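You operate a simulated robot arm through the tools that you are given. There is no shell and no other tool.

The job below is to be done with a simulated robot arm. You get a single attempt, and the scene is never put back.

Task
Centre the training bar on its yellow mark and clamp it.
Fine: the red marker ends hanging down.

It is judged by the outcome, as a careful person would: the job done as asked, and still so three seconds after it is handed in. It fails if anything else is knocked over, pushed out of place, dropped, spilled or broken.

Robot
A 7-joint arm with a two-finger parallel gripper, fixed in place. Base frame: the origin is on the floor under the middle of its stand, x ahead of it, y to its left, z up. Units: cm, degrees, N and s.
It reaches about 124.7 cm from its shoulder. Its first joint turns from -132.0 to 132.0 degrees. Payload 3.91 kg.
Tool frame: the origin (TCP) lies between the finger pads and is the grasp point; the fingertips stand 3 cm ahead of it; z points along the fingers, y is the line along which they close. The gripper opens to 11 cm. The fingers are 2 cm wide and 1 cm thick; the gripper's body (4.8 by 11.2 cm) begins 5.5 cm behind the TCP.
Orientation is that of the tool frame in the base frame, as [roll, pitch, yaw] about the fixed x, y, z axes, in that order (R = Rz(yaw) Ry(pitch) Rx(roll)). With the fingers straight down and closing along the base's y, the tool's x points along the base's -x, its y along +y and its z along -z.

Tools
- The arm moves only by the tool play_rows. Its argument "rows" is a list of rows, each a list of 6 numbers: the shift along the tool's x, y, z in cm, then the turn, a rotation vector about the tool's x, y, z in degrees. In form: [[dx, dy, dz, rx, ry, rz], ...]. A call has 1 to 20 rows; each row is the pose to reach, as a shift and turn from the pose commanded when the call began, along the tool's axes at that moment. "hand" is the gripper command, from -1 (fully open) to 1 (shut), values between in proportion, set as the call begins (left out, the last holds). Each row takes 0.2 s and may step no farther than 5 cm and 8.6 degrees from the row before; otherwise, or with a gripper value out of range, the whole call is refused. Where a pose cannot be reached the arm comes as near as it can. A force on the tool above 40 N (or 10 N above the force at the start of the call, whichever is more), or a blocked arm, ends the call early, and 0.2 s more pass. Each finger travels about 10.8 cm/s and halts on what it meets, pressing with about 28 N; the grip force reading is that of the motor and also rises with nothing between the fingers. The clock runs only during rows and for 0.2 s after the last one: add rows that repeat a pose to give the fingers time. It gives the time, the measured TCP pose, the force on the tool (base axes), the opening and the grip force at its end, in the units of the frame above (readings bear some noise), with the torque about the TCP (base axes, N m) and any sound that the robot's microphone picked up.
- Cameras (640 x 400 px; columns grow to the right, rows downward): "scene" is fixed at [21.87, 65.01, 162.59]; the picture's right is [-0.93, -0.38, 0.00], its down [-0.32, 0.78, -0.53] and it looks along [0.20, -0.49, -0.85] (base axes); focal length 214 px, centre (320, 200). "wrist" rides on the gripper at [7.2, 1.7, -10.3] in the tool frame; the picture's right is [-0.23, 0.97, 0.00], its down [-0.76, -0.18, -0.62] and it looks along [-0.61, -0.14, 0.78] (tool axes); focal length 222 px, centre (320, 200). There is no depth. A picture from a camera that has moved, and an enlarged one, comes with that camera's place and axes in the base frame and with its lens.
- snapshot(camera): a new picture of that camera. It takes no simulated time.
- close_up(camera, box): a new picture of the part [left, top, right, bottom] of that camera's present view, enlarged. It takes no simulated time.
- finish_job(): hands the job in; it is judged then, once.

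Places have to be worked out from the pictures, the camera data and where the tool is seen. Open the gripper and draw the arm clear of the work before you hand the job in, unless the task says otherwise.

The tools are called after "Request:" by a JSON object that holds its "api" and its "payload". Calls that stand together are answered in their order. play_rows: Moves the arm, as the interface text tells. Its arguments: {"type":"object","properties":{"rows":{"type":"array"},"hand":{"type":"number"}},"required":["rows"]} The other tools are called the same way: snapshot (camera) takes a picture; close_up (camera, box) takes an enlarged picture of a part of a camera's view; finish_job () hands the job in.

At the start:

```text
clock: 0.0
tcp_pos: [64.87, 23.93, 138.52]
ee_rot: [-180.0, 0.0, -180.0]
force: [0.4, 1.0, -0.2]
moment: [-0.02, 0.02, 0.0]
gripper_width: 10.98
grip_force: 0.0
```

scene: 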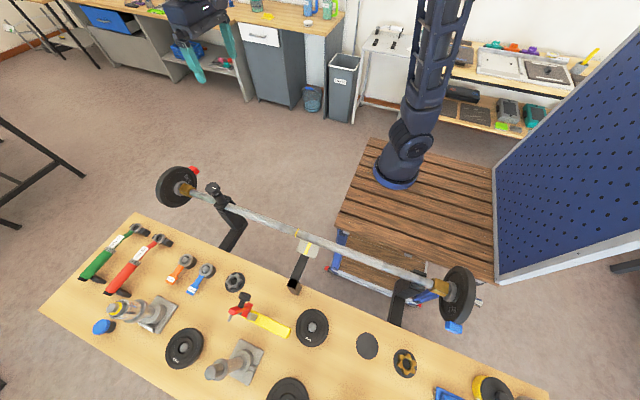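
wrist: 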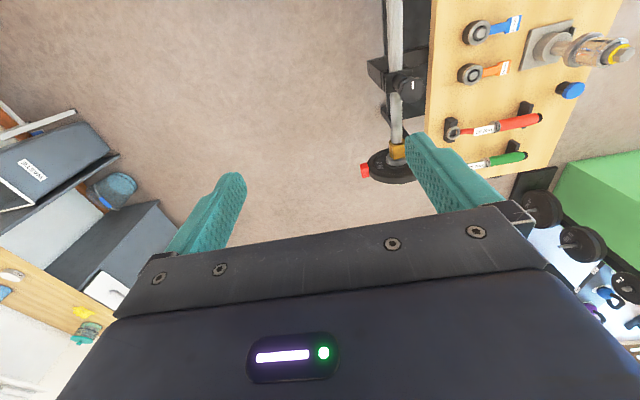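

I see a barbell resting on brackets, with a red marker at its left end (far x) and a blue one at the right end, and a yellow mark near the middle bracket. I take closer pictures before moving anything.

Request:
{"api": "close_up", "payload": {"camera": "scene", "box": [140, 150, 260, 225]}}

Request:
{"api": "close_up", "payload": {"camera": "scene", "box": [250, 210, 370, 300]}}

Request:
{"api": "close_up", "payload": {"camera": "scene", "box": [370, 250, 500, 340]}}

Request:
{"api": "close_up", "payload": {"camera": "wrist", "box": [340, 0, 500, 200]}}

```text
5.33 times, centred on (200, 188) of scene
camera zoom: at [21.87, 65.01, 162.59], right [-0.93, -0.38, 0.0], down [-0.32, 0.78, -0.53], along [0.2, -0.49, -0.85], focal length 1144 px, centre (960, 267)
```

zoom: 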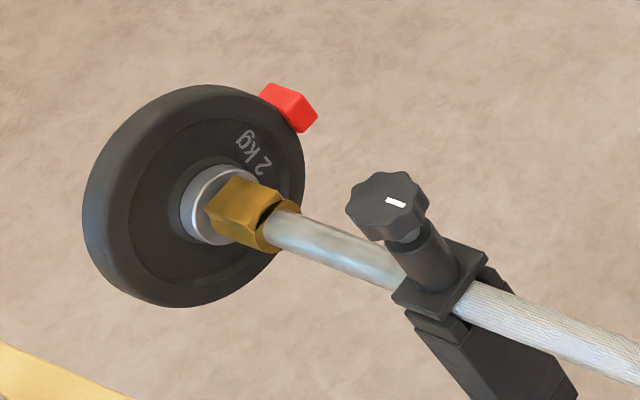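

```text
4.44 times, centred on (310, 255) of scene
camera zoom: at [21.87, 65.01, 162.59], right [-0.93, -0.38, 0.0], down [-0.32, 0.78, -0.53], along [0.2, -0.49, -0.85], focal length 953 px, centre (364, -44)
```

zoom: 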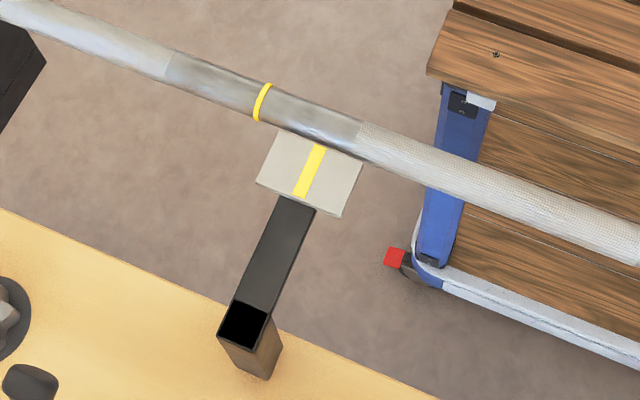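

```text
4.44 times, centred on (435, 295) of scene
camera zoom: at [21.87, 65.01, 162.59], right [-0.93, -0.38, 0.0], down [-0.32, 0.78, -0.53], along [0.2, -0.49, -0.85], focal length 953 px, centre (-191, -222)
```

zoom: 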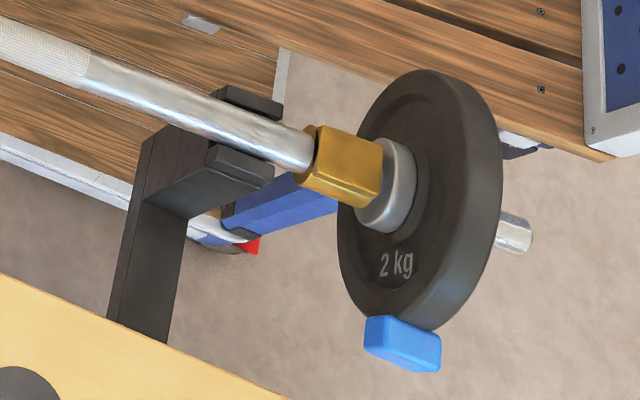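

```text
2.00 times, centred on (420, 100) of wrist
camera zoom: at [57.61, 25.67, 148.82], right [0.23, 0.97, 0.0], down [0.76, -0.18, 0.62], along [0.61, -0.14, -0.78], focal length 444 px, centre (120, 400)
```

zoom: 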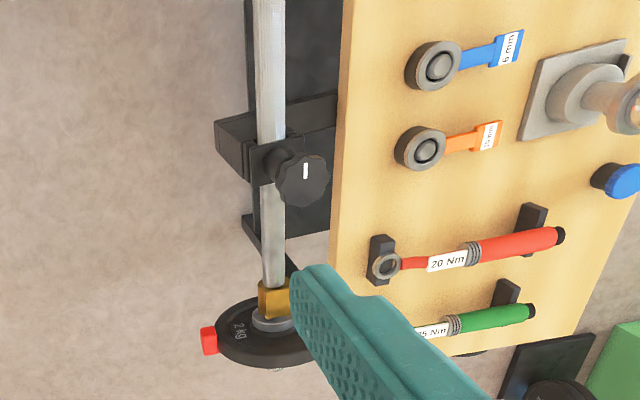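

The bar lies along x at about y=40, z=92, and its yellow ring is at x≈41. The plate's yellow stripe is at x≈35.3, and the clamp knob is near (71.4, 40.3, 103). I zoom in on the knob, the mark and the markers to get the details right.

Request:
{"api": "close_up", "payload": {"camera": "scene", "box": [200, 175, 250, 215]}}

Request:
{"api": "close_up", "payload": {"camera": "wrist", "box": [360, 40, 440, 130]}}

Request:
{"api": "close_up", "payload": {"camera": "scene", "box": [285, 220, 335, 260]}}

Request:
{"api": "close_up", "payload": {"camera": "scene", "box": [385, 260, 435, 310]}}

```text
10.00 times, centred on (225, 195) of scene
camera zoom: at [21.87, 65.01, 162.59], right [-0.93, -0.38, 0.0], down [-0.32, 0.78, -0.53], along [0.2, -0.49, -0.85], focal length 2145 px, centre (1270, 250)
```

zoom: 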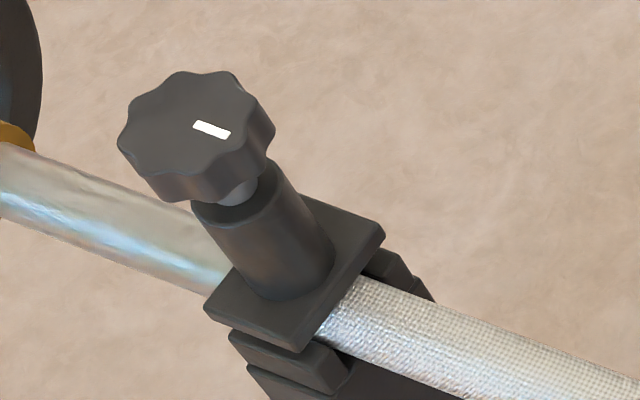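

```text
4.44 times, centred on (400, 85) of wrist
camera zoom: at [57.61, 25.67, 148.82], right [0.23, 0.97, 0.0], down [0.76, -0.18, 0.62], along [0.61, -0.14, -0.78], focal length 987 px, centre (-36, 711)
```

zoom: 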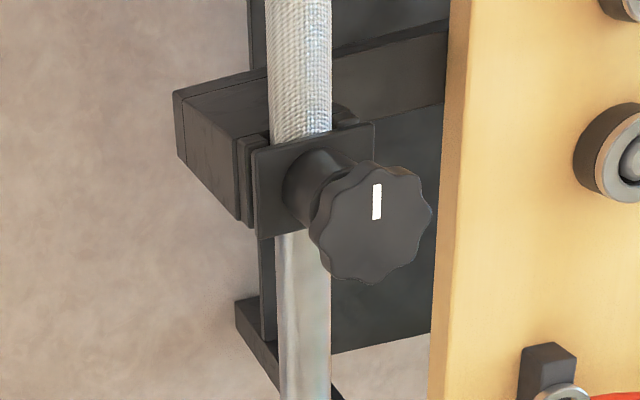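

```text
10.00 times, centred on (310, 240) of scene
camera zoom: at [21.87, 65.01, 162.59], right [-0.93, -0.38, 0.0], down [-0.32, 0.78, -0.53], along [0.2, -0.49, -0.85], focal length 2145 px, centre (420, -200)
```

zoom: 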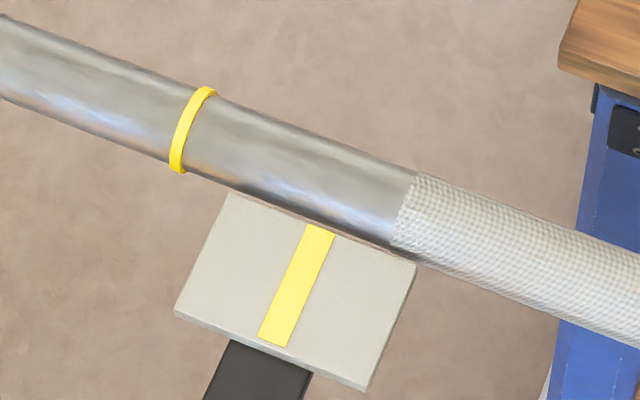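

```text
8.00 times, centred on (410, 285) of scene
camera zoom: at [21.87, 65.01, 162.59], right [-0.93, -0.38, 0.0], down [-0.32, 0.78, -0.53], along [0.2, -0.49, -0.85], focal length 1716 px, centre (-400, -480)
```

zoom: 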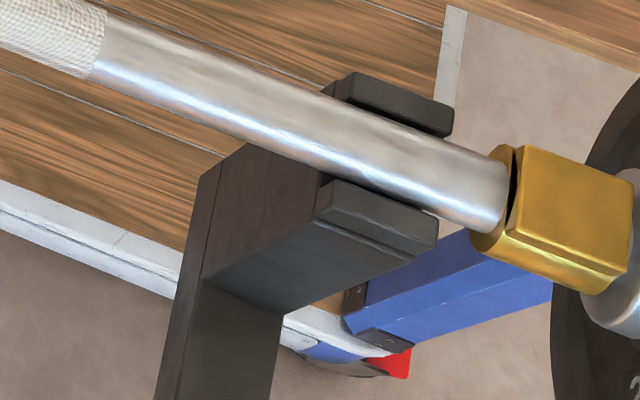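

The knob stands proud of its boss, so the clamp looks loose. I move the gripper above the middle of the bar so the wrist camera can look straight down on the ring and the stripe.

Request:
{"api": "play_rows", "payload": {"rows": [[2.2, 1, 2.2, 0, 0, 0], [4.5, 2, 4.4, 0, 0, 0], [6.7, 3, 6.6, 0, 0, 0], [9, 4, 8.8, 0, 0, 0], [11.2, 5, 11, 0, 0, 0], [13.4, 6, 13.2, 0, 0, 0], [15.7, 7, 15.4, 0, 0, 0], [17.9, 8, 17.6, 0, 0, 0], [20.1, 9, 19.8, 0, 0, 0], [22.3, 10, 21.5, 0, 0, 0], [22.3, 10, 21.5, 0, 0, 0]], "hand": -1}}

```text
clock: 2.4
tcp_pos: [42.54, 33.98, 117.13]
ee_rot: [180.0, 0.2, -180.0]
force: [-0.8, -0.1, -0.4]
moment: [-0.03, -0.02, 0.0]
gripper_width: 11.03
grip_force: 0.0
```

The arm reached (42.5, 34, 117). I take wrist and scene views to check the bar, the ring and the stripe.

Request:
{"api": "snapshot", "payload": {"camera": "wrist"}}

Request:
{"api": "snapshot", "payload": {"camera": "scene"}}

```text
taken
camera wrist: at [35.37, 35.79, 127.26], right [0.23, 0.97, 0.0], down [0.76, -0.18, 0.62], along [0.61, -0.14, -0.78], focal length 222 px, centre (320, 200)
```

wrist: 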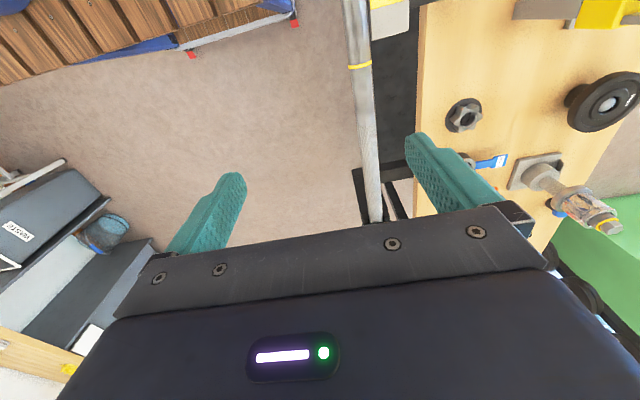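

```text
taken
```

scene: 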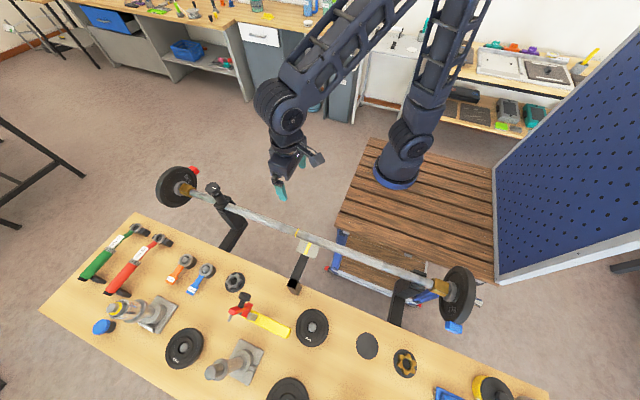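

The ring and part of the stripe plate sit at the top of the wrist view. I enlarge that area and the bar section where I want to grasp.

Request:
{"api": "close_up", "payload": {"camera": "wrist", "box": [320, 0, 440, 80]}}

Request:
{"api": "close_up", "payload": {"camera": "wrist", "box": [330, 80, 430, 240]}}

```text
5.00 times, centred on (380, 40) of wrist
camera zoom: at [35.37, 35.79, 127.26], right [0.23, 0.97, 0.0], down [0.76, -0.18, 0.62], along [0.61, -0.14, -0.78], focal length 1111 px, centre (20, 1000)
```

zoom: 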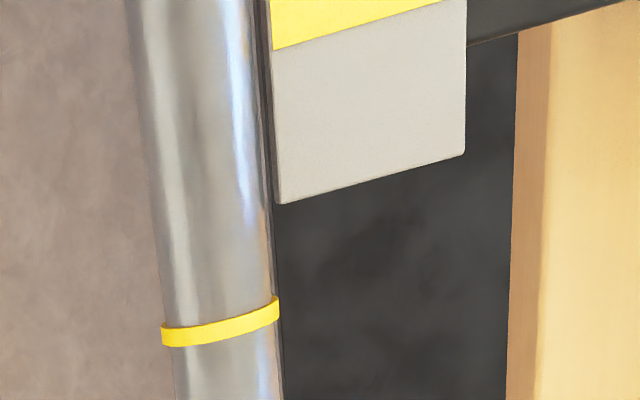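

```text
2.50 times, centred on (380, 160) of wrist
camera zoom: at [35.37, 35.79, 127.26], right [0.23, 0.97, 0.0], down [0.76, -0.18, 0.62], along [0.61, -0.14, -0.78], focal length 555 px, centre (170, 300)
```

zoom: 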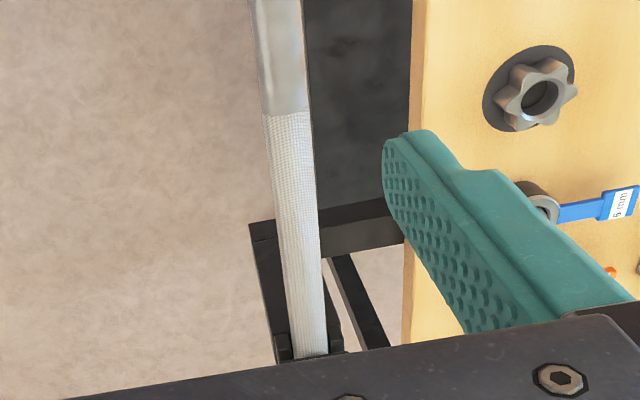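

The bar measures about 3 cm across, with its axis at y≈40.15, z≈92.3. The ring is at x≈41.0 and the stripe centre at x≈35.2, so the bar has to move about −5.8 cm in x. I move above the knurled part at x≈54, still clear of the bar.

Request:
{"api": "play_rows", "payload": {"rows": [[-2.3, 1.2, 1.5, 0, 0, 0], [-4.6, 2.4, 3, 0, 0, 0], [-6.9, 3.6, 5, 0, 0, 0], [-9.2, 4.9, 7.5, 0, 0, 0], [-11.46, 6.17, 10, 0, 0, 0], [-11.46, 6.17, 12, 0, 0, 0], [-11.46, 6.17, 12, 0, 0, 0]], "hand": -1}}

Request:
{"api": "snapshot", "payload": {"camera": "wrist"}}

Request:
{"api": "snapshot", "payload": {"camera": "scene"}}

```text
clock: 4.0
tcp_pos: [53.91, 40.36, 105.07]
ee_rot: [179.9, 0.0, 180.0]
force: [1.0, 0.2, -0.9]
moment: [-0.04, 0.0, 0.01]
gripper_width: 11.03
grip_force: 0.1
```

```text
taken
camera wrist: at [46.71, 42.03, 115.38], right [0.23, 0.97, 0.0], down [0.76, -0.18, 0.62], along [0.61, -0.14, -0.78], focal length 222 px, centre (320, 200)
```

wrist: 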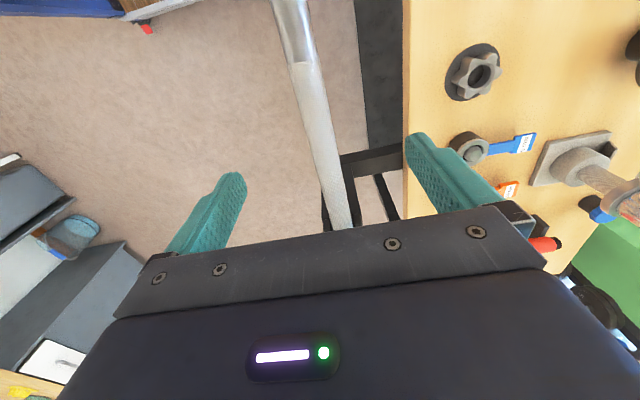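

```text
taken
```

scene: 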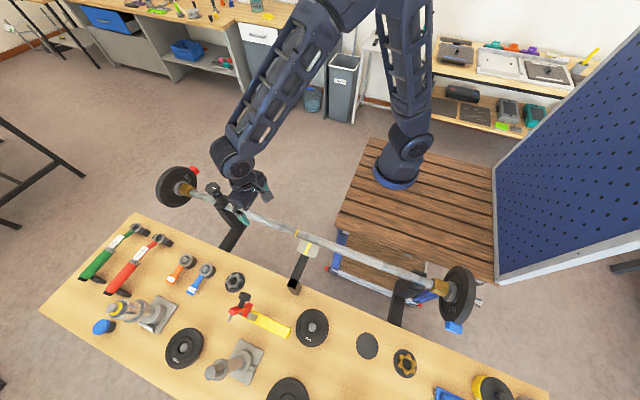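

The gripper is above the bar with both fingers clear. I zoom in to check the bar's y position relative to the fingers.

Request:
{"api": "close_up", "payload": {"camera": "wrist", "box": [270, 60, 370, 230]}}

```text
2.35 times, centred on (320, 145) of wrist
camera zoom: at [46.71, 42.03, 115.38], right [0.23, 0.97, 0.0], down [0.76, -0.18, 0.62], along [0.61, -0.14, -0.78], focal length 523 px, centre (320, 329)
```

zoom: 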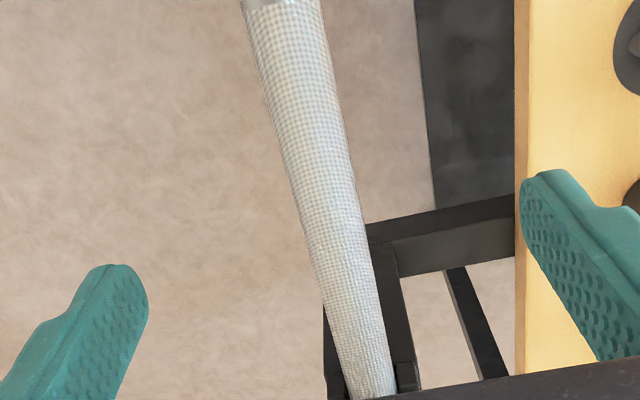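

The bar axis lies about 0.2 cm to the −y side of the tool centre. I correct for that and descend so the TCP sits at the bar axis height.

Request:
{"api": "play_rows", "payload": {"rows": [[0, -0.15, 2, 0, 0, 0], [0, -0.15, 4, 0, 0, 0], [0, -0.15, 6, 0, 0, 0], [0, -0.15, 8, 0, 0, 0], [0, -0.15, 10, 0, 0, 0], [0, -0.15, 11.5, 0, 0, 0], [0, -0.15, 12.7, 0, 0, 0], [0, -0.15, 12.7, 0, 0, 0], [0, -0.15, 12.7, 0, 0, 0]], "hand": -1}}

Request:
{"api": "close_up", "payload": {"camera": "wrist", "box": [200, 40, 440, 240]}}

Request:
{"api": "close_up", "payload": {"camera": "scene", "box": [200, 150, 320, 250]}}

```text
clock: 6.0
tcp_pos: [53.98, 39.91, 92.41]
ee_rot: [180.0, 0.0, -180.0]
force: [-0.4, 0.4, 0.2]
moment: [0.01, 0.02, -0.01]
gripper_width: 11.0
grip_force: 0.1
```

```text
2.00 times, centred on (320, 140) of wrist
camera zoom: at [46.86, 41.7, 102.56], right [0.23, 0.97, 0.0], down [0.76, -0.18, 0.62], along [0.61, -0.14, -0.78], focal length 444 px, centre (320, 320)
```

zoom: 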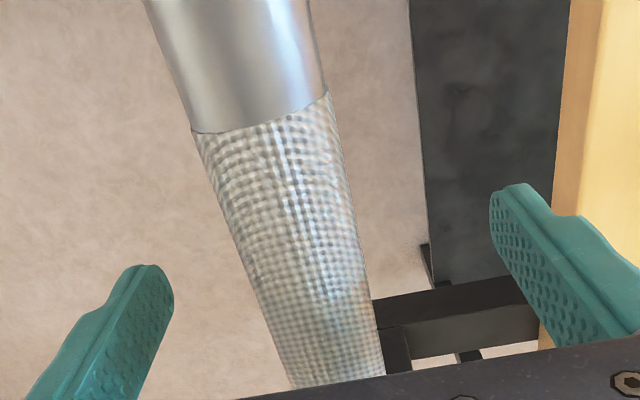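

```text
4.00 times, centred on (260, 200) of scene
camera zoom: at [21.87, 65.01, 162.59], right [-0.93, -0.38, 0.0], down [-0.32, 0.78, -0.53], along [0.2, -0.49, -0.85], focal length 858 px, centre (560, 200)
```

zoom: 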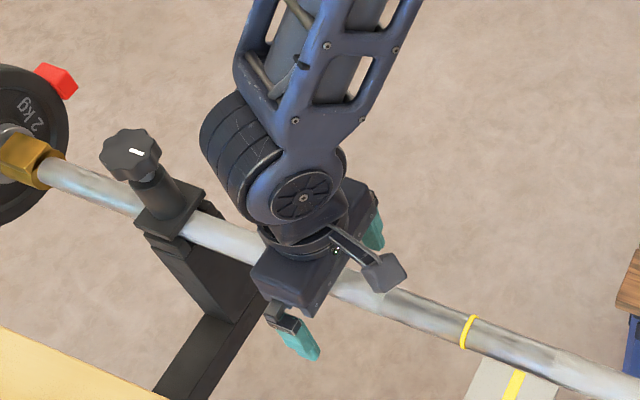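

The fingers straddle the bar and are centred on it. I close on the bar and hold still to read the forces.

Request:
{"api": "play_rows", "payload": {"rows": [[0, 0, 0, 0, 0, 0], [0, 0, 0, 0, 0, 0], [0, 0, 0, 0, 0, 0], [0, 0, 0, 0, 0, 0], [0, 0, 0, 0, 0, 0]], "hand": 1}}

```text
clock: 7.2
tcp_pos: [54.05, 40.09, 92.24]
ee_rot: [-179.9, 0.0, 180.0]
force: [-0.8, -3.2, -0.9]
moment: [0.04, -0.11, 0.02]
gripper_width: 2.77
grip_force: 44.8
```

The grip is firm on the 2.8 cm bar with almost no side load. I slide it slowly toward −x in small steps, starting with 2 cm to see whether it moves freely.

Request:
{"api": "play_rows", "payload": {"rows": [[0.3, 0, 0, 0, 0, 0], [0.7, 0, 0, 0, 0, 0], [1.1, 0, 0, 0, 0, 0], [1.5, 0, 0, 0, 0, 0], [2.0, 0, 0, 0, 0, 0], [2.0, 0, 0, 0, 0, 0]], "hand": 1}}

Request:
{"api": "close_up", "payload": {"camera": "scene", "box": [285, 220, 335, 260]}}

```text
clock: 8.6
tcp_pos: [52.05, 39.99, 92.4]
ee_rot: [179.9, 0.1, -180.0]
force: [27.9, 1.3, 3.4]
moment: [0.0, -0.32, -0.02]
gripper_width: 2.78
grip_force: 45.2
```

```text
10.00 times, centred on (310, 240) of scene
camera zoom: at [21.87, 65.01, 162.59], right [-0.93, -0.38, 0.0], down [-0.32, 0.78, -0.53], along [0.2, -0.49, -0.85], focal length 2145 px, centre (420, -200)
```

zoom: 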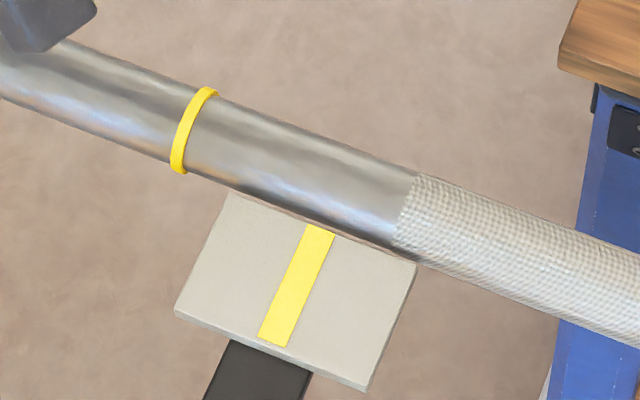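

The ring hasn't moved, so the fingers slipped along the bar at about 28 N and the bar must still be held by the clamp. I release and rise, then look closely at the clamp screw.

Request:
{"api": "play_rows", "payload": {"rows": [[2.0, 0, 0, 0, 0, 0], [2.0, 0, 0, 0, 0, 0], [2.0, 0, 0, 0, 0, 0], [2.0, 0, -2, 0, 0, 0], [2.0, 0, -5, 0, 0, 0], [2.0, 0, -9, 0, 0, 0], [0, 0, -12.5, 0, 0, 0], [-2, 0, -15, 0, 0, 0], [-3, 0, -17, 0, 0, 0], [-4, 0, -18, 0, 0, 0], [-4, 0, -18, 0, 0, 0]], "hand": -1}}

Request:
{"api": "snapshot", "payload": {"camera": "wrist"}}

Request:
{"api": "close_up", "payload": {"camera": "scene", "box": [200, 175, 250, 215]}}

```text
clock: 11.0
tcp_pos: [56.01, 40.3, 110.28]
ee_rot: [179.9, 0.0, -180.0]
force: [0.0, 0.2, -0.2]
moment: [0.01, -0.01, 0.01]
gripper_width: 11.0
grip_force: 0.1
```

```text
taken
camera wrist: at [48.77, 41.83, 120.56], right [0.23, 0.97, 0.0], down [0.76, -0.18, 0.62], along [0.61, -0.14, -0.78], focal length 222 px, centre (320, 200)
```

wrist: 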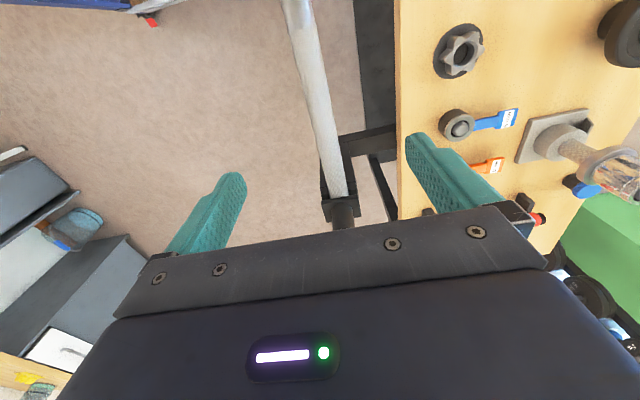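

```text
10.00 times, centred on (225, 195) of scene
camera zoom: at [21.87, 65.01, 162.59], right [-0.93, -0.38, 0.0], down [-0.32, 0.78, -0.53], along [0.2, -0.49, -0.85], focal length 2145 px, centre (1270, 250)
```

zoom: 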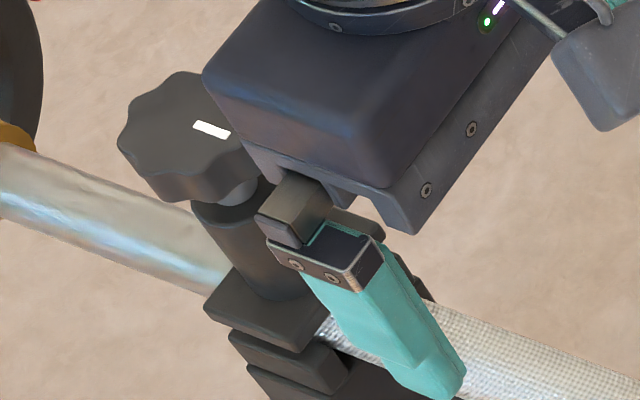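

I zoom the wrist camera onto the clamp to see whether its pad bears on the bar.

Request:
{"api": "close_up", "payload": {"camera": "wrist", "box": [310, 150, 370, 230]}}

Request:
{"api": "close_up", "payload": {"camera": "scene", "box": [205, 195, 245, 225]}}

```text
5.00 times, centred on (340, 190) of wrist
camera zoom: at [48.77, 41.83, 120.56], right [0.23, 0.97, 0.0], down [0.76, -0.18, 0.62], along [0.61, -0.14, -0.78], focal length 1111 px, centre (220, 250)
```

zoom: 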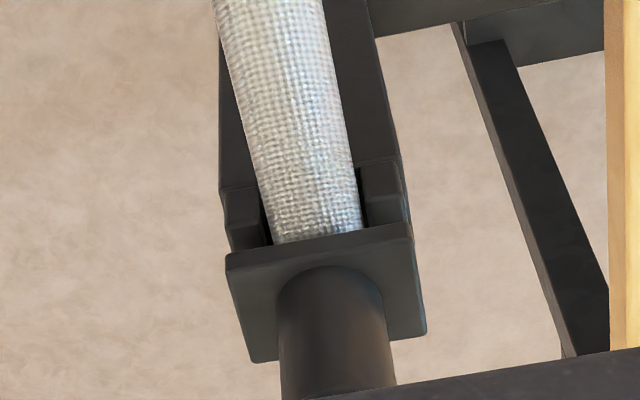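

```text
13.33 times, centred on (225, 210) of scene
camera zoom: at [21.87, 65.01, 162.59], right [-0.93, -0.38, 0.0], down [-0.32, 0.78, -0.53], along [0.2, -0.49, -0.85], focal length 2860 px, centre (1587, 67)
```

zoom: 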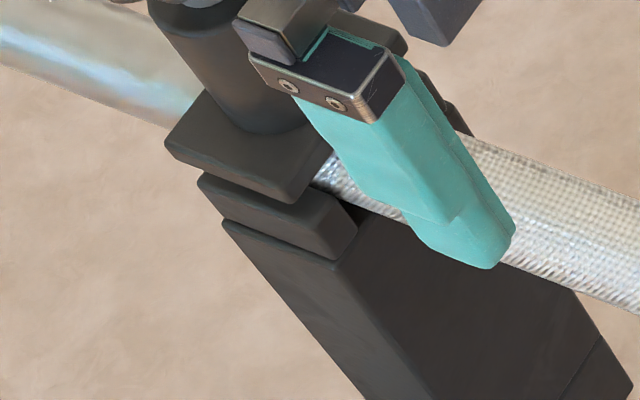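

The picture alone doesn't show whether the cap bears on the bar, so I'll test the knob itself. Its axis is at about (71.3, 40.1) and its top at z≈103.7. I move over it with the fingers open.

Request:
{"api": "play_rows", "payload": {"rows": [[-3, 0, -1, 0, 0, 0], [-6, 0, -1.5, 0, 0, 0], [-9, -0.1, -1.5, 0, 0, 0], [-12, -0.1, -1.5, 0, 0, 0], [-14.3, -0.15, -1.5, 0, 0, 0], [-15.3, -0.15, -1.5, 0, 0, 0], [-15.3, -0.15, -1.5, 0, 0, 0]], "hand": -1}}

Request:
{"api": "snapshot", "payload": {"camera": "wrist"}}

Request:
{"api": "close_up", "payload": {"camera": "scene", "box": [180, 150, 260, 220]}}

```text
clock: 12.6
tcp_pos: [71.31, 39.82, 111.97]
ee_rot: [-180.0, 0.0, 180.0]
force: [-0.3, 1.1, 0.1]
moment: [0.01, -0.01, -0.03]
gripper_width: 10.99
grip_force: 0.1
```

```text
taken
camera wrist: at [64.15, 41.43, 122.11], right [0.23, 0.97, 0.0], down [0.76, -0.18, 0.62], along [0.61, -0.14, -0.78], focal length 222 px, centre (320, 200)
```

wrist: 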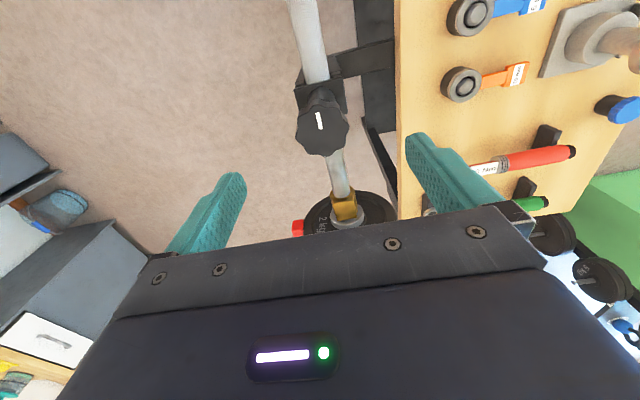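

```text
5.71 times, centred on (220, 185) of scene
camera zoom: at [21.87, 65.01, 162.59], right [-0.93, -0.38, 0.0], down [-0.32, 0.78, -0.53], along [0.2, -0.49, -0.85], focal length 1226 px, centre (891, 286)
```

zoom: 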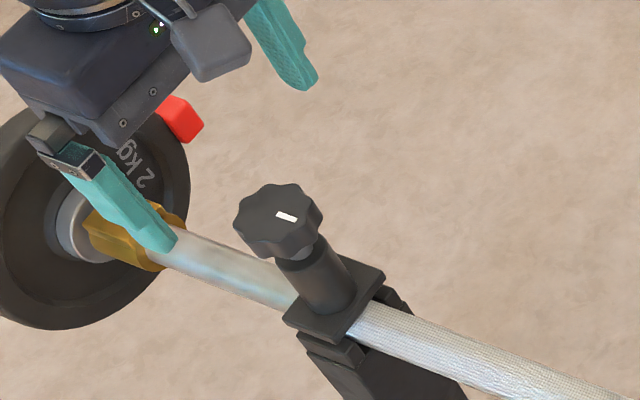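

The knob is seen in the wrist view a little to the −x side of the tool axis. I zoom in for its exact centre and lobes.

Request:
{"api": "close_up", "payload": {"camera": "wrist", "box": [280, 75, 370, 165]}}

```text
4.44 times, centred on (325, 120) of wrist
camera zoom: at [64.15, 41.43, 122.11], right [0.23, 0.97, 0.0], down [0.76, -0.18, 0.62], along [0.61, -0.14, -0.78], focal length 987 px, centre (298, 556)
```

zoom: 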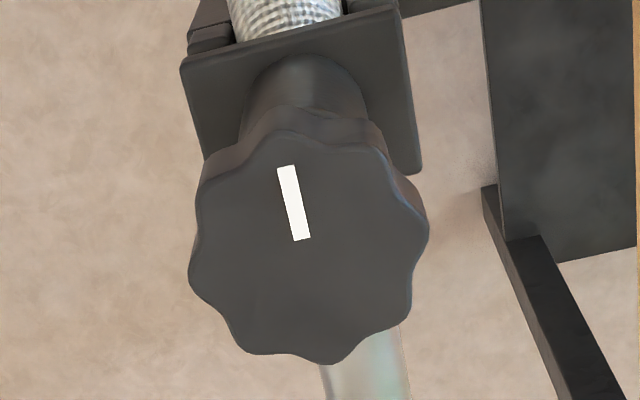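

The knob centre is about 0.13 cm toward −x and 0.27 cm toward +y from the tool axis, and it is about 4.6 cm across. I correct for that and descend to its mid-height.

Request:
{"api": "play_rows", "payload": {"rows": [[0.12, 0.25, 1.5, 0, 0, 0], [0.12, 0.25, 3, 0, 0, 0], [0.12, 0.25, 4.5, 0, 0, 0], [0.12, 0.25, 6, 0, 0, 0], [0.12, 0.25, 7.5, 0, 0, 0], [0.12, 0.25, 8.5, 0, 0, 0], [0.12, 0.25, 9.1, 0, 0, 0], [0.12, 0.25, 9.1, 0, 0, 0]], "hand": -1}}

Request:
{"api": "close_up", "payload": {"camera": "wrist", "box": [200, 80, 440, 240]}}

Request:
{"api": "close_up", "payload": {"camera": "scene", "box": [180, 150, 260, 220]}}

```text
clock: 14.4
tcp_pos: [71.11, 39.99, 102.78]
ee_rot: [-180.0, 0.0, -179.9]
force: [-0.1, 0.3, 0.2]
moment: [0.02, 0.0, -0.01]
gripper_width: 11.0
grip_force: 0.1
```

```text
2.50 times, centred on (320, 160) of wrist
camera zoom: at [63.83, 41.73, 113.02], right [0.23, 0.97, 0.0], down [0.76, -0.18, 0.62], along [0.61, -0.14, -0.78], focal length 555 px, centre (320, 300)
```

zoom: 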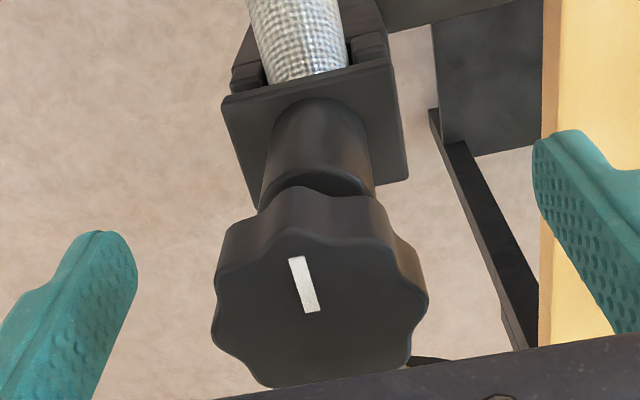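

```text
5.71 times, centred on (220, 185) of scene
camera zoom: at [21.87, 65.01, 162.59], right [-0.93, -0.38, 0.0], down [-0.32, 0.78, -0.53], along [0.2, -0.49, -0.85], focal length 1226 px, centre (891, 286)
```

zoom: 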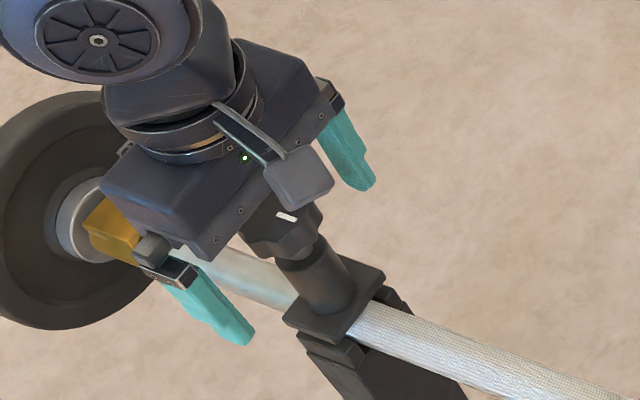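

The knob sits between the fingers. I close on it and hold to read the grip.

Request:
{"api": "play_rows", "payload": {"rows": [[0, 0, 0, 0, 0, 0], [0, 0, 0, 0, 0, 0], [0, 0, 0, 0, 0, 0], [0, 0, 0, 0, 0, 0]], "hand": 1}}

Request:
{"api": "close_up", "payload": {"camera": "wrist", "box": [200, 80, 440, 240]}}

```text
clock: 15.4
tcp_pos: [70.93, 40.04, 102.84]
ee_rot: [179.9, 0.0, 179.9]
force: [-2.5, -7.4, -0.9]
moment: [-0.07, -0.06, -0.01]
gripper_width: 4.38
grip_force: 44.8
```

```text
2.50 times, centred on (320, 160) of wrist
camera zoom: at [63.84, 41.69, 113.03], right [0.23, 0.97, 0.0], down [0.76, -0.18, 0.62], along [0.61, -0.14, -0.78], focal length 555 px, centre (320, 300)
```

zoom: 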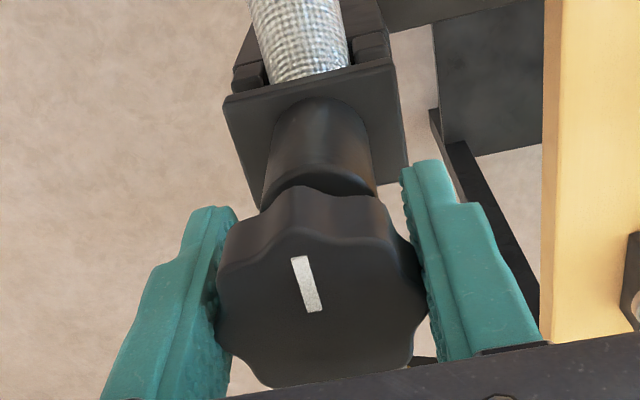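

The knob is held across 4.4 cm. I try a 30° turn anticlockwise seen from above (the loosening direction) and watch the torque and the pointer.

Request:
{"api": "play_rows", "payload": {"rows": [[0, 0, 0, 0, 0, -4], [0, 0, 0, 0, 0, -9], [0, 0, 0, 0, 0, -14], [0, 0, 0, 0, 0, -19], [0, 0, 0, 0, 0, -24], [0, 0, 0, 0, 0, -30], [0, 0, 0, 0, 0, -30]], "hand": 1}}

Request:
{"api": "snapshot", "payload": {"camera": "wrist"}}

Request:
{"api": "close_up", "payload": {"camera": "scene", "box": [180, 150, 260, 220]}}

```text
clock: 17.0
tcp_pos: [71.11, 39.99, 102.74]
ee_rot: [180.0, 0.0, -150.0]
force: [-20.5, -21.4, -5.1]
moment: [0.1, 0.21, -0.03]
gripper_width: 4.36
grip_force: 44.2
```

```text
taken
camera wrist: at [64.03, 37.89, 113.04], right [-0.29, 0.96, 0.0], down [0.75, 0.23, 0.62], along [0.6, 0.18, -0.78], focal length 222 px, centre (320, 200)
```

wrist: 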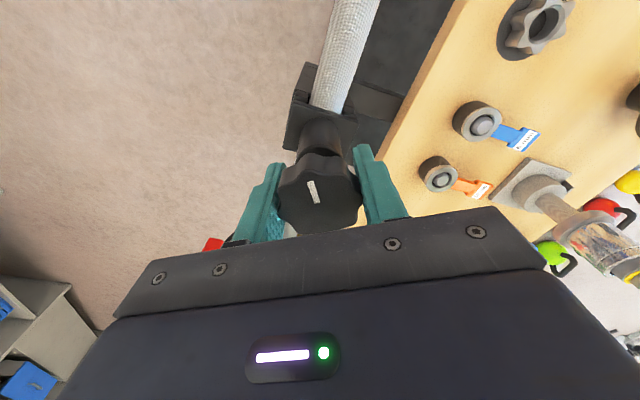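

```text
5.71 times, centred on (220, 185) of scene
camera zoom: at [21.87, 65.01, 162.59], right [-0.93, -0.38, 0.0], down [-0.32, 0.78, -0.53], along [0.2, -0.49, -0.85], focal length 1226 px, centre (891, 286)
```

zoom: 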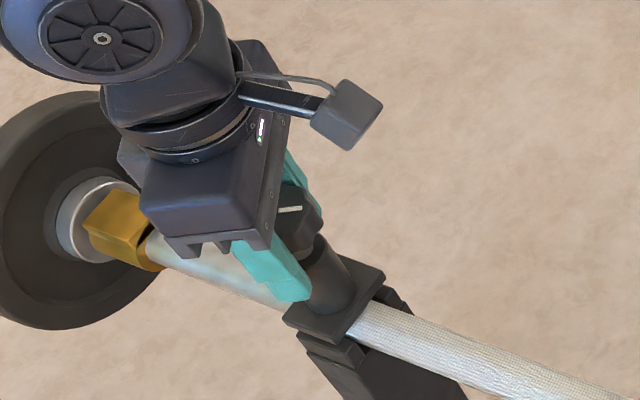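

The knob turned with the gripper at almost no torque, with some side load from being slightly off-centre. I shift about 0.2 cm to relieve it and turn another 30° in the loosening direction.

Request:
{"api": "play_rows", "payload": {"rows": [[0.1, -0.02, 0, 0, 0, 0], [0.2, -0.05, 0, 0, 0, -3], [0.2, -0.05, 0, 0, 0, -9], [0.2, -0.05, 0, 0, 0, -15], [0.2, -0.05, 0, 0, 0, -21], [0.2, -0.05, 0, 0, 0, -27], [0.2, -0.05, 0, 0, 0, -30], [0.2, -0.05, 0, 0, 0, -30]], "hand": 1}}

Request:
{"api": "snapshot", "payload": {"camera": "wrist"}}

Request:
{"api": "close_up", "payload": {"camera": "scene", "box": [180, 150, 260, 220]}}

```text
clock: 18.8
tcp_pos: [71.02, 40.1, 102.8]
ee_rot: [-180.0, -0.1, -120.0]
force: [14.3, 25.4, 9.2]
moment: [-0.08, 0.19, -0.06]
gripper_width: 4.41
grip_force: 44.6
```

```text
taken
camera wrist: at [66.0, 34.6, 113.03], right [-0.73, 0.68, 0.0], down [0.53, 0.57, 0.62], along [0.43, 0.46, -0.78], focal length 222 px, centre (320, 200)
```

wrist: 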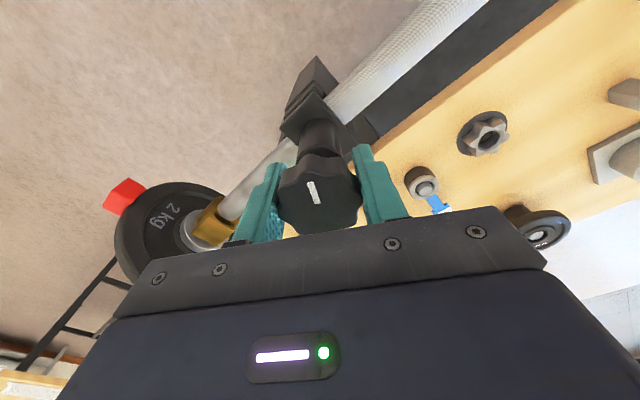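

```text
5.71 times, centred on (220, 185) of scene
camera zoom: at [21.87, 65.01, 162.59], right [-0.93, -0.38, 0.0], down [-0.32, 0.78, -0.53], along [0.2, -0.49, -0.85], focal length 1226 px, centre (891, 286)
```

zoom: 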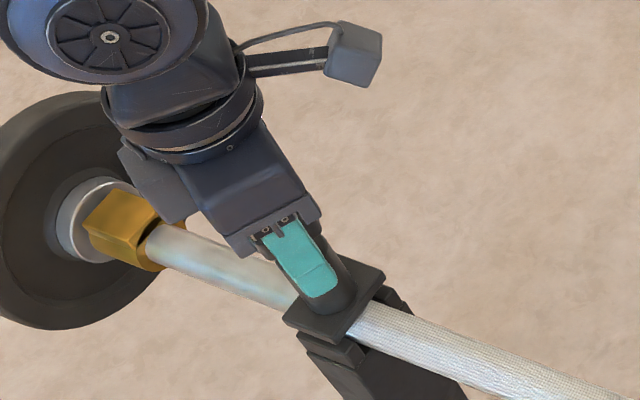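

Another 30° went freely, so the total is 60°. I relieve the side load slightly and turn 30° more, then release to compare knob height and pointer.

Request:
{"api": "play_rows", "payload": {"rows": [[-0.1, 0, 0, 0, 0, 0], [-0.1, 0, 0, 0, 0, -5], [-0.1, 0, 0, 0, 0, -11], [-0.1, 0, 0, 0, 0, -17], [-0.1, 0, 0, 0, 0, -23], [-0.1, 0, 0, 0, 0, -30], [-0.1, 0, 0, 0, 0, -30]], "hand": 1}}

Request:
{"api": "play_rows", "payload": {"rows": [[0, 0, 0, 0, 0, 0], [0, 0, 0, 0, 0, 0], [0, 0, 0, 0, 0, 0], [0, 0, -2, 0, 0, 0], [0, 0, -4, 0, 0, 0], [0, 0, -6, 0, 0, 0], [0, 0, -8, 0, 0, 0], [0, 0, -8, 0, 0, 0]], "hand": -1}}

Request:
{"api": "snapshot", "payload": {"camera": "wrist"}}

Request:
{"api": "close_up", "payload": {"camera": "scene", "box": [200, 175, 250, 215]}}

```text
clock: 20.4
tcp_pos: [71.1, 39.96, 102.86]
ee_rot: [-180.0, 0.0, -89.9]
force: [-4.2, -4.3, 18.8]
moment: [-0.59, -0.05, -0.02]
gripper_width: 4.37
grip_force: 45.1
```

```text
clock: 22.2
tcp_pos: [71.14, 40.0, 110.82]
ee_rot: [-179.9, 0.0, -90.0]
force: [0.6, 0.4, 0.7]
moment: [0.0, -0.02, 0.0]
gripper_width: 11.0
grip_force: 0.1
```

```text
taken
camera wrist: at [69.45, 32.64, 121.0], right [-0.97, 0.23, 0.0], down [0.18, 0.76, 0.62], along [0.14, 0.61, -0.78], focal length 222 px, centre (320, 200)
```

wrist: 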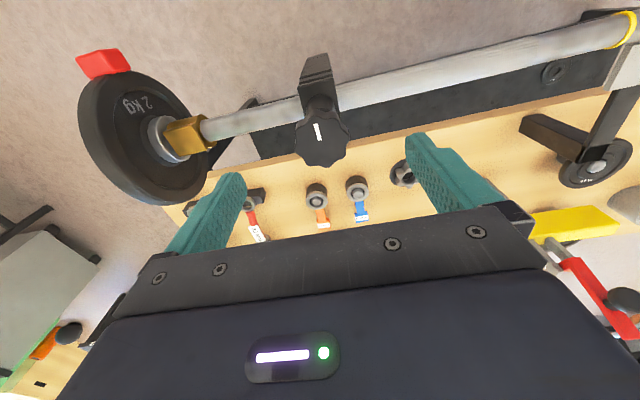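

```text
10.00 times, centred on (225, 195) of scene
camera zoom: at [21.87, 65.01, 162.59], right [-0.93, -0.38, 0.0], down [-0.32, 0.78, -0.53], along [0.2, -0.49, -0.85], focal length 2145 px, centre (1270, 250)
```

zoom: 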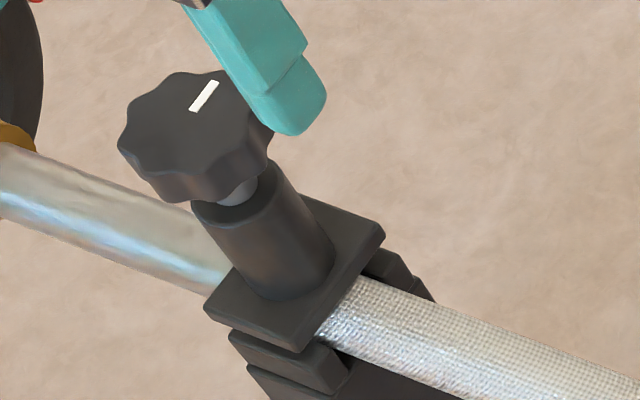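

The pointer has gone from −x to −y (90° anticlockwise), and the upward force rose as I turned, so anticlockwise does raise the screw. I go back to the bar with the original gripper yaw and test sliding it again.

Request:
{"api": "play_rows", "payload": {"rows": [[0, 1.3, -1, 0, 0, 7.5], [0, 2.7, -1, 0, 0, 15], [0, 4.0, -1, 0, 0, 22.5], [0, 5.4, -1, 0, 0, 30], [0, 6.7, -1, 0, 0, 37.5], [0, 8.0, -1, 0, 0, 45], [0, 9.4, -1, 0, 0, 52.5], [0, 10.7, -1, 0, 0, 60], [0, 12.1, 0, 0, 0, 67.5], [0, 13.4, 1, 0, 0, 75], [0, 14.8, 2, 0, 0, 82.5], [0, 16.1, 4, 0, 0, 90], [0, 16.1, 6, 0, 0, 90], [0, 16.1, 8, 0, 0, 90], [0, 16.1, 10, 0, 0, 90], [0, 16.1, 12, 0, 0, 90], [0, 16.1, 12, 0, 0, 90]], "hand": -1}}

Request:
{"api": "close_up", "payload": {"camera": "wrist", "box": [200, 40, 440, 240]}}

```text
clock: 25.8
tcp_pos: [54.93, 39.97, 98.73]
ee_rot: [-180.0, 0.1, -180.0]
force: [-0.1, 0.3, -0.3]
moment: [-0.01, 0.0, 0.02]
gripper_width: 11.0
grip_force: 0.0
```

```text
2.00 times, centred on (320, 140) of wrist
camera zoom: at [47.77, 41.69, 108.95], right [0.23, 0.97, 0.0], down [0.76, -0.18, 0.62], along [0.61, -0.14, -0.78], focal length 444 px, centre (320, 320)
```

zoom: 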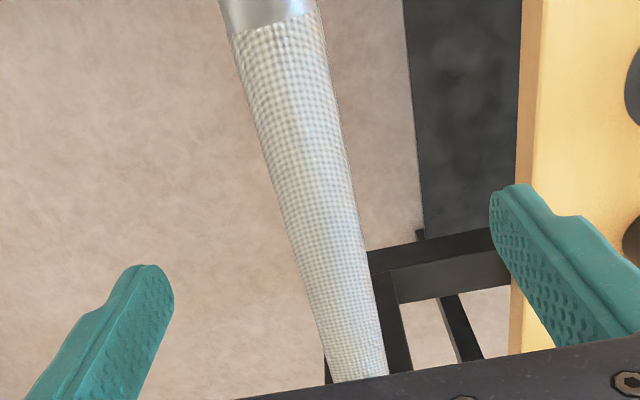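

The gripper is centred over the bar again. I descend to the bar axis, then close.

Request:
{"api": "play_rows", "payload": {"rows": [[0, 0, 1.6, 0, 0, 0], [0, 0, 3.2, 0, 0, 0], [0, 0, 4.8, 0, 0, 0], [0, 0, 6.0, 0, 0, 0], [0, 0, 6.4, 0, 0, 0], [0, 0, 6.4, 0, 0, 0]], "hand": -1}}

Request:
{"api": "play_rows", "payload": {"rows": [[0, 0, 0, 0, 0, 0], [0, 0, 0, 0, 0, 0], [0, 0, 0, 0, 0, 0], [0, 0, 0, 0, 0, 0], [0, 0, 0, 0, 0, 0]], "hand": 1}}

Request:
{"api": "play_rows", "payload": {"rows": [[0.3, 0, 0, 0, 0, 0], [0.6, 0, 0, 0, 0, 0], [0.9, 0, 0, 0, 0, 0], [1.2, 0, 0, 0, 0, 0], [1.5, 0, 0, 0, 0, 0], [1.5, 0, 0, 0, 0, 0]], "hand": 1}}

Request:
{"api": "close_up", "payload": {"camera": "scene", "box": [285, 220, 335, 260]}}

```text
clock: 27.2
tcp_pos: [55.14, 39.91, 92.32]
ee_rot: [-180.0, 0.1, 180.0]
force: [-0.4, 0.6, 0.9]
moment: [-0.01, -0.01, -0.03]
gripper_width: 10.99
grip_force: 0.1
```

```text
clock: 28.4
tcp_pos: [55.16, 39.95, 92.4]
ee_rot: [180.0, 0.0, -179.9]
force: [1.1, 10.1, -1.5]
moment: [0.01, -0.08, -0.05]
gripper_width: 2.78
grip_force: 45.1
```

```text
clock: 29.8
tcp_pos: [53.57, 39.94, 92.28]
ee_rot: [179.9, 0.0, 180.0]
force: [29.4, 6.2, 6.0]
moment: [0.02, -0.2, 0.0]
gripper_width: 2.78
grip_force: 44.4
```

```text
10.00 times, centred on (310, 240) of scene
camera zoom: at [21.87, 65.01, 162.59], right [-0.93, -0.38, 0.0], down [-0.32, 0.78, -0.53], along [0.2, -0.49, -0.85], focal length 2145 px, centre (420, -200)
```

zoom: 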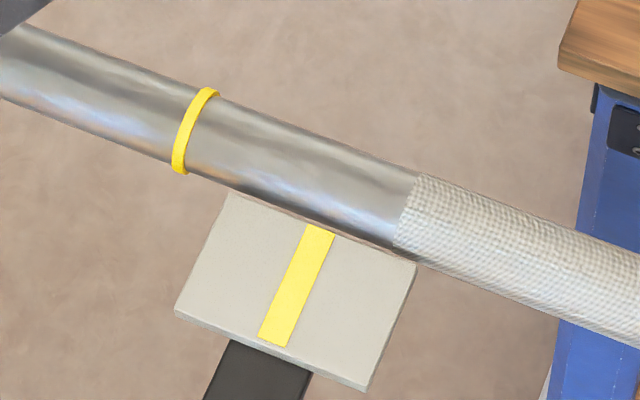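

The ring barely moved (under 0.1 cm) at 29 N, so the bar is still being held. I release, rise and return to the knob with the gripper pre-turned the other way so I can make a longer loosening stroke.

Request:
{"api": "play_rows", "payload": {"rows": [[0, 0, 0, 0, 0, 0], [0, 0, 0, 0, 0, 0], [0, 0, 0, 0, 0, 0], [0, 0, -2.5, 0, 0, 0], [0, 0, -6, 0, 0, 0], [0, 0, -10, 0, 0, 7], [0, 0, -14, 0, 0, 14], [0, 0, -17, 0, 0, 21], [-2.5, 0, -18.7, 0, 0, 28], [-5, 0, -18.7, 0, 0, 35], [-7.5, 0, -18.7, 0, 0, 42], [-10, 0, -18.7, 0, 0, 49], [-12.5, 0, -18.7, 0, 0, 56], [-14.5, 0, -18.7, 0, 0, 63], [-16, 0, -18.7, 0, 0, 70], [-17, 0, -18.7, 0, 0, 75], [-17.5, 0.05, -18.7, 0, 0, 80], [-17.5, 0.05, -18.7, 0, 0, 80]], "hand": -1}}

Request:
{"api": "snapshot", "payload": {"camera": "wrist"}}

Request:
{"api": "snapshot", "payload": {"camera": "scene"}}

```text
clock: 33.6
tcp_pos: [70.82, 40.19, 110.96]
ee_rot: [-180.0, 0.0, 99.9]
force: [-0.6, 0.5, 0.4]
moment: [0.0, 0.0, -0.01]
gripper_width: 11.01
grip_force: 0.0
```

```text
taken
camera wrist: at [71.36, 47.54, 121.24], right [1.0, -0.06, 0.0], down [-0.04, -0.78, 0.62], along [-0.03, -0.62, -0.78], focal length 222 px, centre (320, 200)
```

wrist: 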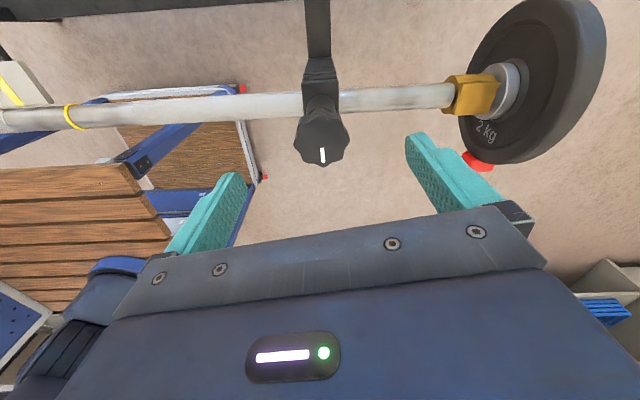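

```text
taken
```

scene: 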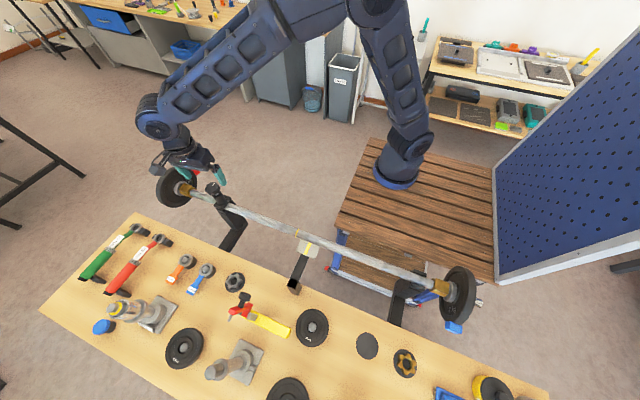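

The gripper is over the knob at yaw 100°. I zoom to find the small centring offset.

Request:
{"api": "close_up", "payload": {"camera": "wrist", "box": [280, 90, 360, 180]}}

```text
4.44 times, centred on (320, 135) of wrist
camera zoom: at [71.36, 47.54, 121.24], right [1.0, -0.06, 0.0], down [-0.04, -0.78, 0.62], along [-0.03, -0.62, -0.78], focal length 987 px, centre (320, 489)
```

zoom: 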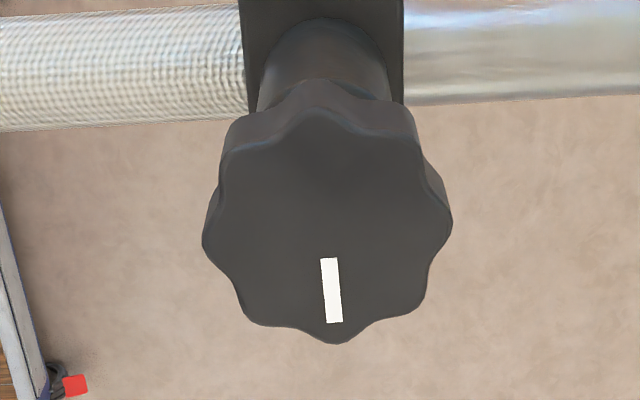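

The knob centre is offset by about (+0.19, −0.23) cm from the tool. I correct for that, descend and close on it.

Request:
{"api": "play_rows", "payload": {"rows": [[-0.24, 0.15, 1.5, 0, 0, 0], [-0.24, 0.15, 3.2, 0, 0, 0], [-0.24, 0.15, 5, 0, 0, 0], [-0.24, 0.15, 6.5, 0, 0, 0], [-0.24, 0.15, 7.6, 0, 0, 0], [-0.24, 0.15, 8.1, 0, 0, 0], [-0.24, 0.15, 8.1, 0, 0, 0]], "hand": -1}}

Request:
{"api": "play_rows", "payload": {"rows": [[0, 0, 0, 0, 0, 0], [0, 0, 0, 0, 0, 0], [0, 0, 0, 0, 0, 0], [0, 0, 0, 0, 0, 0]], "hand": 1}}

```text
clock: 35.2
tcp_pos: [71.14, 39.71, 103.04]
ee_rot: [-180.0, 0.1, 100.1]
force: [0.9, -1.0, 1.4]
moment: [-0.02, -0.02, 0.0]
gripper_width: 11.0
grip_force: 0.1
```

```text
clock: 36.2
tcp_pos: [71.23, 39.85, 103.0]
ee_rot: [-179.9, 0.0, 100.1]
force: [-12.1, -3.4, -1.2]
moment: [-0.01, 0.08, 0.04]
gripper_width: 4.33
grip_force: 45.4
```

I have the knob at 4.3 cm. I turn it 80° more anticlockwise.

Request:
{"api": "play_rows", "payload": {"rows": [[0, -0.05, 0, 0, 0, -4], [0, -0.05, 0, 0, 0, -10], [0, -0.05, 0, 0, 0, -17], [0, -0.05, 0, 0, 0, -24], [0, -0.05, 0, 0, 0, -31], [0, -0.05, 0, 0, 0, -38], [0, -0.05, 0, 0, 0, -45], [0, -0.05, 0, 0, 0, -52], [0, -0.05, 0, 0, 0, -59], [0, -0.05, 0, 0, 0, -66], [0, -0.05, 0, 0, 0, -73], [0, -0.05, 0, 0, 0, -80], [0, -0.05, 0, 0, 0, -80]], "hand": 1}}

Request:
{"api": "snapshot", "payload": {"camera": "wrist"}}

```text
clock: 39.0
tcp_pos: [70.96, 39.92, 102.97]
ee_rot: [180.0, 0.0, -179.8]
force: [17.4, 17.6, 5.3]
moment: [0.01, -0.14, -0.01]
gripper_width: 4.32
grip_force: 45.3
```

```text
taken
camera wrist: at [63.89, 41.66, 113.26], right [0.23, 0.97, 0.0], down [0.76, -0.18, 0.62], along [0.61, -0.14, -0.78], focal length 222 px, centre (320, 200)
```

wrist: 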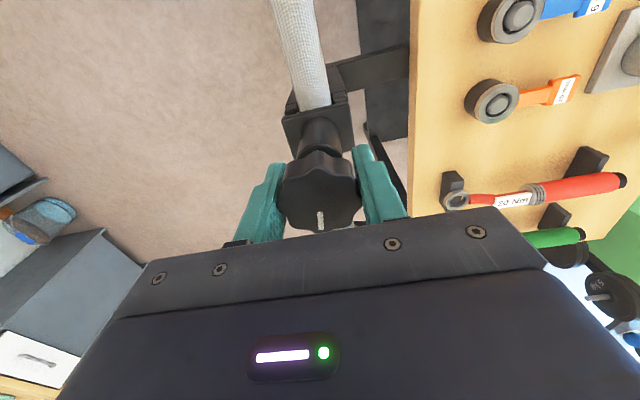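

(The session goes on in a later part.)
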